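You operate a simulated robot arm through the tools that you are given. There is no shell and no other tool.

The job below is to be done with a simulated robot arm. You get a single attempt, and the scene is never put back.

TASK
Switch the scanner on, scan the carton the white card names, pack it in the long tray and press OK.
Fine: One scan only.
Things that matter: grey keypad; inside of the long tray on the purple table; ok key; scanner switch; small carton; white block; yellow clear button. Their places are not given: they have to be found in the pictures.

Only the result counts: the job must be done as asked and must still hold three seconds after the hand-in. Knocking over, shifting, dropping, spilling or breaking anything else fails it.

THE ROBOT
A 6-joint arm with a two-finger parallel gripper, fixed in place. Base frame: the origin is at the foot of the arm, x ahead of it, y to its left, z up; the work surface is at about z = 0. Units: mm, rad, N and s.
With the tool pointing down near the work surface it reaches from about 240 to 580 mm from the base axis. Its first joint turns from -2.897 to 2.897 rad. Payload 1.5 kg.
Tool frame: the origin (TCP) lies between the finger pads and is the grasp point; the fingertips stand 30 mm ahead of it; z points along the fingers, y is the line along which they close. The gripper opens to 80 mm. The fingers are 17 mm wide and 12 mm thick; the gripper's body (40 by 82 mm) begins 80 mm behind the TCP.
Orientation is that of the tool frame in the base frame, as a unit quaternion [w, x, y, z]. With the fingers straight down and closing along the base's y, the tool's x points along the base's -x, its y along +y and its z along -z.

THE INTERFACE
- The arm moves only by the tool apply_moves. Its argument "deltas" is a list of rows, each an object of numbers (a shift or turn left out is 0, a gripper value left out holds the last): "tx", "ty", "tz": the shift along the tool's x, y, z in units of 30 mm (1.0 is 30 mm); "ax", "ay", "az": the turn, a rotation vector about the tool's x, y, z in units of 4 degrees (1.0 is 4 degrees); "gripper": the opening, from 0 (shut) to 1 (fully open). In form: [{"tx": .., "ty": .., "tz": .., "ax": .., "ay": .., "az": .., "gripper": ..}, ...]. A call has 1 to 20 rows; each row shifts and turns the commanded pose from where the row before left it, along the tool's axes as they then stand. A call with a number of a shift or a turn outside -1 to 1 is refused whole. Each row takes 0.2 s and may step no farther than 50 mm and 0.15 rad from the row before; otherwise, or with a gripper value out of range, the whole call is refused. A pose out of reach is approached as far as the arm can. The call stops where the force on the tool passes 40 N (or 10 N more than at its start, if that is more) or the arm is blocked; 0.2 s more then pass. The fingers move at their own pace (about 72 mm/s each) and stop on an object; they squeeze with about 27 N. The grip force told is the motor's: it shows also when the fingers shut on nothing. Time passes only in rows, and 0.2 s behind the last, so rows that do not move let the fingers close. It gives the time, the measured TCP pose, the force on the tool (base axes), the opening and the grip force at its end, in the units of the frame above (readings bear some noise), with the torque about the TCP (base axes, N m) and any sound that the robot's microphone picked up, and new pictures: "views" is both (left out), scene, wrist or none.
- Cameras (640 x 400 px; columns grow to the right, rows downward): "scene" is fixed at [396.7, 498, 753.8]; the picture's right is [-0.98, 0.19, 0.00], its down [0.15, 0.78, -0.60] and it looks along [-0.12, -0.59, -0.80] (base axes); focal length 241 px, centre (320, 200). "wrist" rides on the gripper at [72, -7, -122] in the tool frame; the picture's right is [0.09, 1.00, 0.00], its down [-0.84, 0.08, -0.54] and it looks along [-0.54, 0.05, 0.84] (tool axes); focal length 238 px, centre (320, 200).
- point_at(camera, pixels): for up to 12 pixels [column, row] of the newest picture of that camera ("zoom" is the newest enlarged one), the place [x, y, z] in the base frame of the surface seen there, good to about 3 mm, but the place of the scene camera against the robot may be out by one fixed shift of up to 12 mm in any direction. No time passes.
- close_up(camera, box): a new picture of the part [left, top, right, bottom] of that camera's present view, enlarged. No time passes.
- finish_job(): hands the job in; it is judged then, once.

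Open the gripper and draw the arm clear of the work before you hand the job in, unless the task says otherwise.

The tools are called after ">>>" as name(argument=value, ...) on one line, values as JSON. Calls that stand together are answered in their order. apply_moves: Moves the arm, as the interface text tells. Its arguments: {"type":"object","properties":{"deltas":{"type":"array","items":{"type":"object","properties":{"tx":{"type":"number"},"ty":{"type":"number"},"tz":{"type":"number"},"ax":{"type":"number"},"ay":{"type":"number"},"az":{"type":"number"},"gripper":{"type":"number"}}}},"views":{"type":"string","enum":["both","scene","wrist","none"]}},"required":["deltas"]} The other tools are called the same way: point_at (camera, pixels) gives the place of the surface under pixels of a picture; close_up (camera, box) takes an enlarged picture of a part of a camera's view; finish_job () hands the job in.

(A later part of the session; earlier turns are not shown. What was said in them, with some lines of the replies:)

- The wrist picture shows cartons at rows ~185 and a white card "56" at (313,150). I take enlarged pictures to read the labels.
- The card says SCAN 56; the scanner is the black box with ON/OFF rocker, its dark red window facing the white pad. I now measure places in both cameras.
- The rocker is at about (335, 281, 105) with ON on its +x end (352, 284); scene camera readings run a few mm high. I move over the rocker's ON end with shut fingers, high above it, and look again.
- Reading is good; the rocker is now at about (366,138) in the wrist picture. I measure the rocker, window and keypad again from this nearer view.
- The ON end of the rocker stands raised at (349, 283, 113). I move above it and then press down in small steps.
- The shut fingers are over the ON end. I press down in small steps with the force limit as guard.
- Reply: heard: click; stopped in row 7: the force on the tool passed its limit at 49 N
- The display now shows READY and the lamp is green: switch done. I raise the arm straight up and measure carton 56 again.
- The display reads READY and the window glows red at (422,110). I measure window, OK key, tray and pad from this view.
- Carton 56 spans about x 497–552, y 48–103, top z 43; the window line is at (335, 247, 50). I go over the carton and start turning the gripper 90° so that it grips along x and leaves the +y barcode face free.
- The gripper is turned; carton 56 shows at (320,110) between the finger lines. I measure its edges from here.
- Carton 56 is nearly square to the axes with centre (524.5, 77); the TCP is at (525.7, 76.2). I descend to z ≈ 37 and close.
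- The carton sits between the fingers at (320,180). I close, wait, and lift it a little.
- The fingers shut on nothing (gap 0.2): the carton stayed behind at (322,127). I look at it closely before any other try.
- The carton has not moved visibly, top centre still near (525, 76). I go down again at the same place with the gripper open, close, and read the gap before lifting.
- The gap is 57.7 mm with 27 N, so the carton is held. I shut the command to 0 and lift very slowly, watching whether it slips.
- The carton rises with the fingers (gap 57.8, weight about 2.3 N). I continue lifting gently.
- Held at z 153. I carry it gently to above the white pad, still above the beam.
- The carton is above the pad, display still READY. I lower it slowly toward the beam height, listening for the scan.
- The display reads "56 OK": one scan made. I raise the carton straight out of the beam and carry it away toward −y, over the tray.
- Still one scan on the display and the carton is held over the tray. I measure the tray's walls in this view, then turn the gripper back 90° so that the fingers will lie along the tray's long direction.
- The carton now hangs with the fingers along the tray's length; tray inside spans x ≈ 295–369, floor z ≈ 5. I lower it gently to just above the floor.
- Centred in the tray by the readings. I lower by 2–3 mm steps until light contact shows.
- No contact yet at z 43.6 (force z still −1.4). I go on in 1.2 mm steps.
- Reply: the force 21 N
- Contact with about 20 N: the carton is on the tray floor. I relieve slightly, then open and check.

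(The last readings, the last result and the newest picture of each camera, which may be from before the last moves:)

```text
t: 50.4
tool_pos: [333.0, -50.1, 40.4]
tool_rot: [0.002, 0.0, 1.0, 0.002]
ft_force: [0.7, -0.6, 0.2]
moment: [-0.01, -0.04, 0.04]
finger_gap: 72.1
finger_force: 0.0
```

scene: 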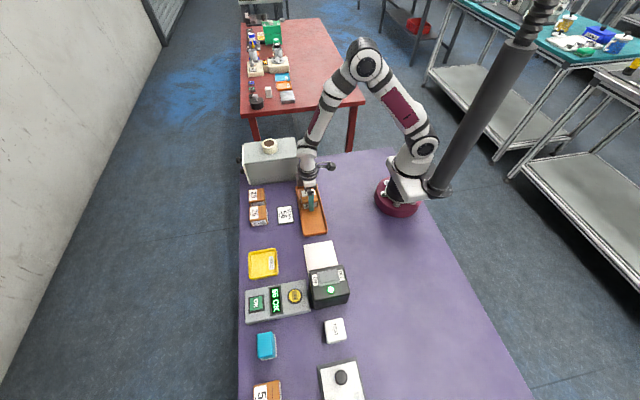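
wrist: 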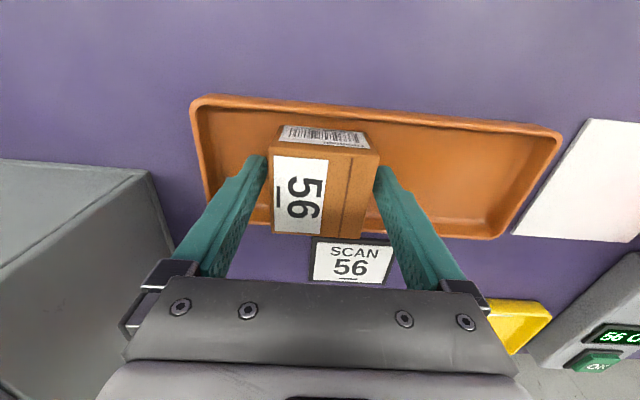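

The carton is released in the tray. I raise straight up slowly at first and look.

>>> apply_moves(deltas=[{"tz": -0.2}, {"tz": -0.5}, {"tz": -0.9}, {"tz": -1}, {"tz": -1}, {"tz": -1}, {"tz": -1}, {"tz": -1}, {}])

>>> close_up(camera="wrist", box=[240, 60, 440, 200])

```text
t: 52.4
tool_pos: [331.0, -46.9, 238.9]
tool_rot: [0.002, 0.0, 1.0, 0.002]
ft_force: [0.3, 0.3, 0.5]
moment: [-0.04, 0.0, -0.01]
finger_gap: 72.0
finger_force: 0.1
```

scene: 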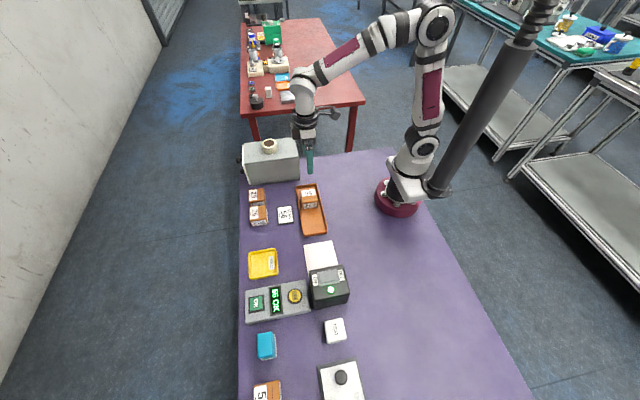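
wrist: 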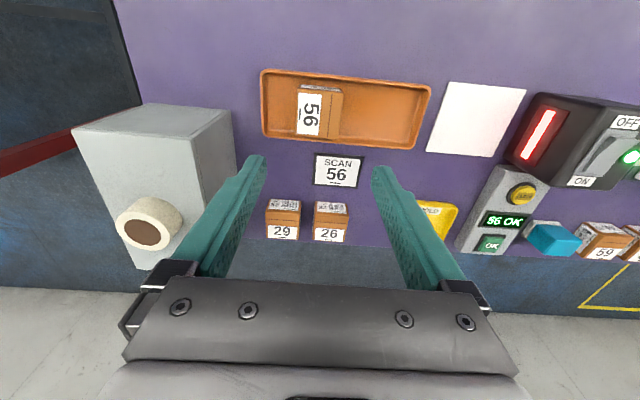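

```text
2.86 times, centred on (340, 130) of wrist
```

zoom: 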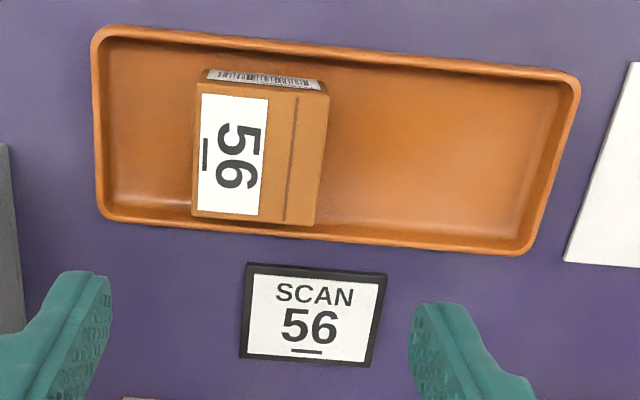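

Carton 56 sits flat inside the long tray and the display still reads "56 OK". I go with shut fingers toward the OK key at about (539, 289, 38).

>>> apply_moves(deltas=[{"tx": -0.3, "ty": 0.9, "gripper": 0}, {"tx": -0.3, "ty": 0.93}, {"tx": -0.3, "ty": 0.93}, {"tx": -0.3, "ty": 0.93}, {"tx": -0.3, "ty": 0.93}, {"tx": -0.3, "ty": 0.93}, {"tx": -0.3, "ty": 0.93}, {"tx": -0.3, "ty": 0.93}, {"tx": -0.3, "ty": 0.93}, {"tx": -0.3, "ty": 0.93}, {"tx": -0.3, "ty": 0.93}, {"tx": -0.3, "ty": 0.93}, {}])

```text
t: 55.2
tool_pos: [440.6, 283.0, 240.7]
tool_rot: [0.001, 0.0, 1.0, 0.002]
ft_force: [0.0, 0.4, 0.1]
moment: [0.0, -0.01, 0.0]
finger_gap: 0.0
finger_force: 21.5
```

scene: 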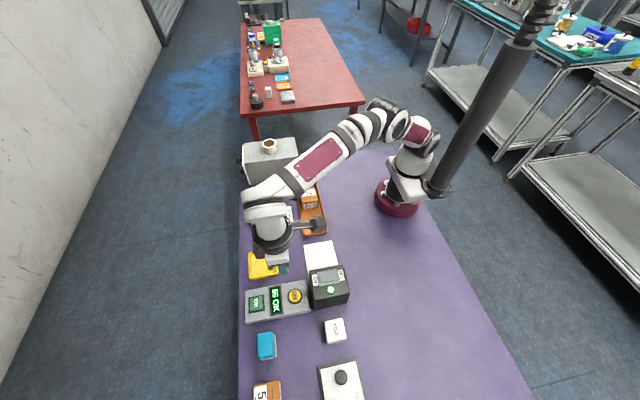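
wrist: 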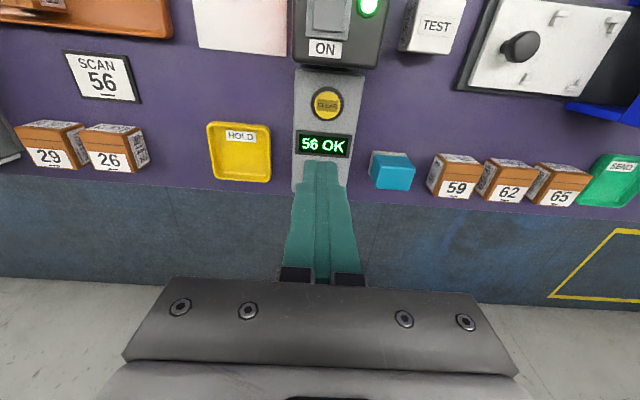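

The keypad lies under the tool, with the OK key hidden behind the fingers. I tilt the tool outward by 28° to gain reach.

>>> apply_moves(deltas=[{"ay": -1}, {"ay": -1}, {"ay": -1}, {"ay": -1}, {"ay": -1}, {"ay": -1}, {"ay": -1}, {}])

```text
t: 57.0
tool_pos: [441.1, 284.1, 239.5]
tool_rot: [0.244, 0.001, 0.97, 0.001]
ft_force: [-0.1, 0.4, -0.2]
moment: [0.0, 0.0, 0.01]
finger_gap: 0.2
finger_force: 21.2
```

scene: 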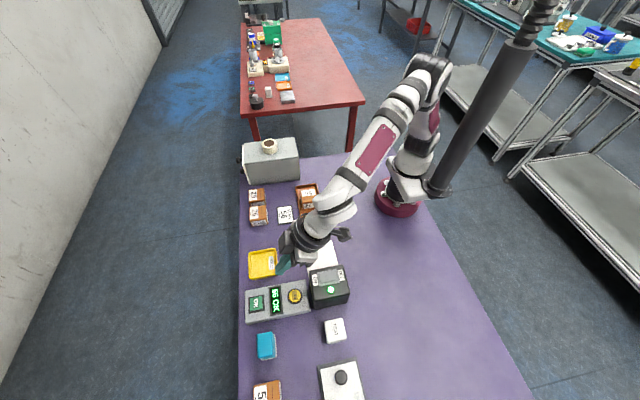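
wrist: 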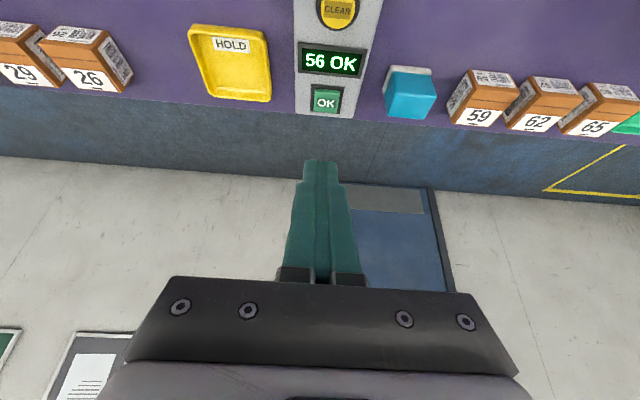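

The tilt worked and the OK key is in clear view at (326,101). I measure it.

>>> point_at(camera="wrist", pixels=[[326, 101], [318, 93], [336, 93], [316, 110], [335, 111], [326, 103], [305, 114], [354, 115]])

>>> close_up(camera="wrist", box=[280, 30, 380, 130])

```text
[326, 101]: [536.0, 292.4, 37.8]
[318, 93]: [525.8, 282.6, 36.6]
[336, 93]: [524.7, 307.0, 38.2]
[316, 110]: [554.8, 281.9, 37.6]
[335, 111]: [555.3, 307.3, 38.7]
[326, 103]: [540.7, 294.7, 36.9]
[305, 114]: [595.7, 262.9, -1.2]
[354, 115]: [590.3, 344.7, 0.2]
```

```text
4.00 times, centred on (330, 80) of wrist
```

zoom: 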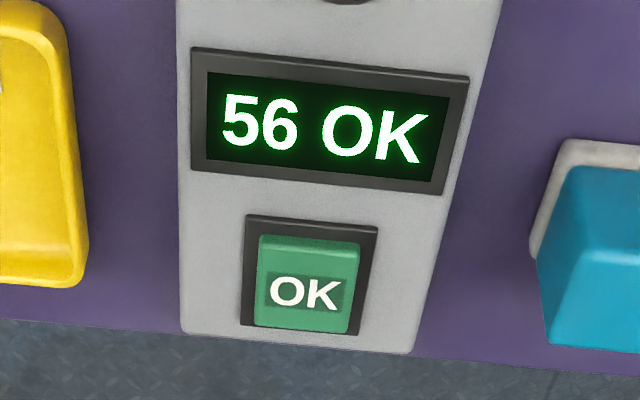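

The OK key's centre is about (539, 294, 38). I approach along the tool axis to about 35 mm short of it.

>>> apply_moves(deltas=[{"tx": -0.093, "ty": 0.06, "tz": 0.895}, {"tx": -0.093, "ty": 0.06, "tz": 0.895}, {"tx": -0.093, "ty": 0.06, "tz": 0.895}, {"tx": -0.093, "ty": 0.06, "tz": 0.895}, {"tx": -0.093, "ty": 0.06, "tz": 0.895}, {"tx": -0.093, "ty": 0.06, "tz": 0.895}, {}])

```text
t: 58.6
tool_pos: [533.9, 297.1, 106.1]
tool_rot: [0.243, 0.0, 0.97, 0.001]
ft_force: [-0.1, 0.4, 0.5]
moment: [0.01, 0.0, -0.02]
finger_gap: 0.1
finger_force: 21.3
```

scene: 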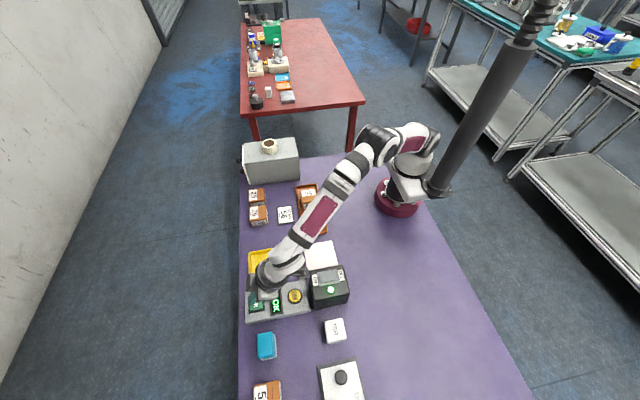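
wrist: 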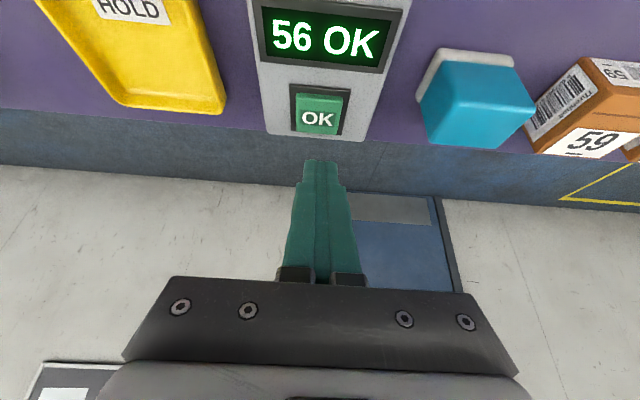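

In reach. I measure the key once more from this near view.

>>> point_at(camera="wrist", pixels=[[319, 117], [301, 96], [343, 99], [298, 129], [336, 132], [319, 105]])

```text
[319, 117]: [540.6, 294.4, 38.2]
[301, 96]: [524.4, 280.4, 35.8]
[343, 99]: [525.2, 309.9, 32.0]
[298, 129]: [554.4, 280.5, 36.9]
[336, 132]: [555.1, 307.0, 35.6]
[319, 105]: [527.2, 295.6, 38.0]
```

Key centre (540, 294, 38). I descend vertically with the tilted tool and press in 2 mm steps.

>>> apply_moves(deltas=[{"tx": 0.158, "tz": 0.294, "ty": -0.09}, {"tx": 0.158, "tz": 0.294}, {"tx": 0.158, "tz": 0.294}, {"tx": 0.063, "tz": 0.117}, {"tx": 0.0315, "tz": 0.0587}, {"tx": 0.0315, "tz": 0.0587}, {"tx": 0.0315, "tz": 0.0587}, {}])

```text
t: 60.4
tool_pos: [532.4, 293.3, 65.7]
tool_rot: [0.243, 0.001, 0.97, 0.001]
ft_force: [0.7, 0.3, 1.3]
moment: [0.01, -0.01, 0.0]
finger_gap: 0.0
finger_force: 21.0
```

scene: 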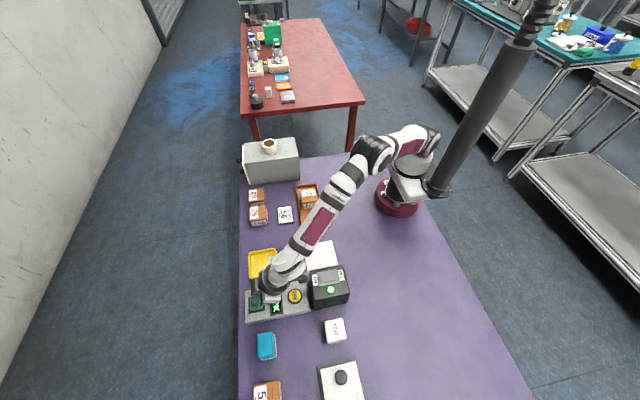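
wrist: 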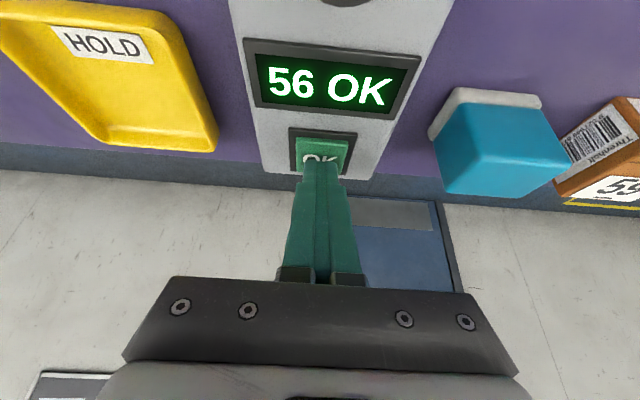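

The tip is at the key, touching barely (1.3 N) and the display is unchanged. I press on in 1.5–2 mm steps.

>>> apply_moves(deltas=[{"tx": 0.0315, "tz": 0.0587}, {"tx": 0.0315, "tz": 0.0587}, {"tx": 0.024, "tz": 0.044}, {}])

```text
t: 61.4
tool_pos: [531.5, 293.1, 60.7]
tool_rot: [0.244, 0.001, 0.97, 0.002]
ft_force: [-0.8, -1.1, 12.3]
moment: [0.0, -0.03, -0.1]
finger_gap: 0.0
finger_force: 21.2
heard: click
```

scene: 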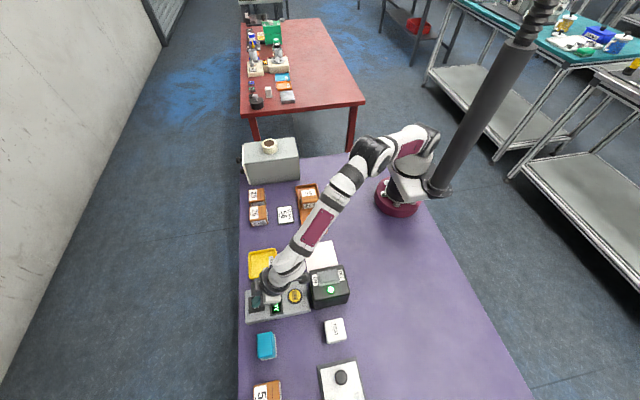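
wrist: 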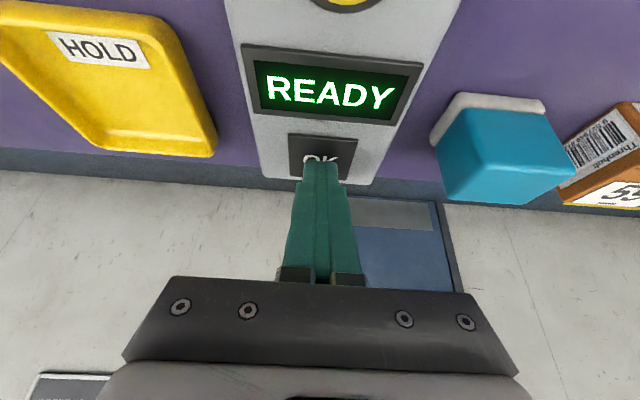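

A click was heard and the display went back to READY: OK accepted. I draw back straight up, then open the gripper.

>>> apply_moves(deltas=[{"tx": -0.158, "tz": -0.294}, {"tx": -0.3, "tz": -0.56}, {"tx": -0.45, "tz": -0.85}, {"tx": -0.45, "tz": -0.85}, {"tx": -0.45, "tz": -0.85}, {"tx": -0.45, "tz": -0.85}, {"tx": -0.45, "tz": -0.85}, {"tx": 0.5, "tz": -0.6, "gripper": 0.8}, {"tx": 0.5, "tz": -0.6}, {"tx": 0.5, "tz": -0.6}, {"tx": 0.5, "tz": -0.6}, {}, {}])

>>> close_up(camera="scene", box=[230, 170, 370, 330])

```text
t: 64.2
tool_pos: [443.0, 291.7, 269.5]
tool_rot: [0.244, 0.001, 0.97, 0.001]
ft_force: [-0.4, -0.4, -0.3]
moment: [0.03, -0.01, 0.02]
finger_gap: 64.1
finger_force: 0.0
```

scene: 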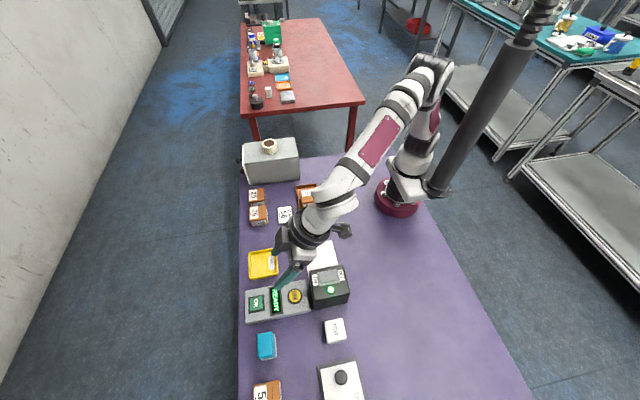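
wrist: 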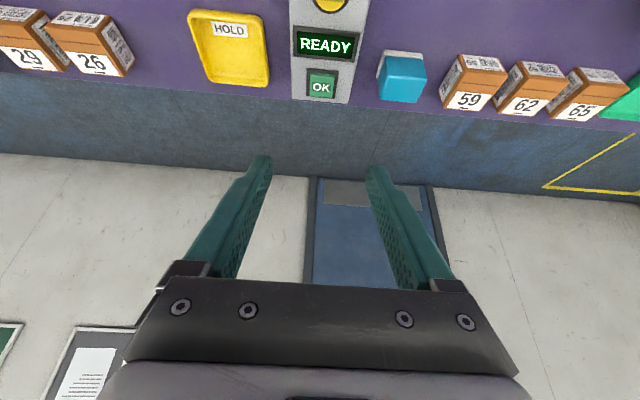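

```text
2.50 times, centred on (300, 250) of scene
```

zoom: 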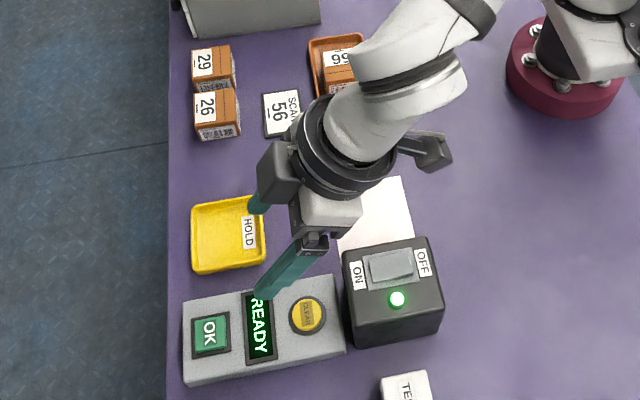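

The key sprang back, the scanner lamp is green, carton 56 is in the tray, other items stand where they were, and the arm is clear with the gripper open. I hand the job in.

>>> finish_job()

```text
The job is handed in.
```

The job is handed in: I switched the scanner on, scanned carton 56 once, packed it in the long orange tray and pressed OK.

- **Scan:** after the pass over the white pad the display read "56 OK". I did not take the carton back through the beam.
- **Packing:** the carton sits flat inside the tray, about 50 mm off the tray's middle toward the grey box.
- **OK key:** it clicked and the display went from "56 OK" back to READY. I took that as accepted. I have no other confirmation.
- **First grip failed:** on my first try the fingers came up empty. Carton 56 was in the same place when I measured it again, and the slower second lift held. It may have slipped from the fingers at the very start of that lift.

In the last pictures nothing else had visibly moved. The gripper was open and the arm clear of the work.
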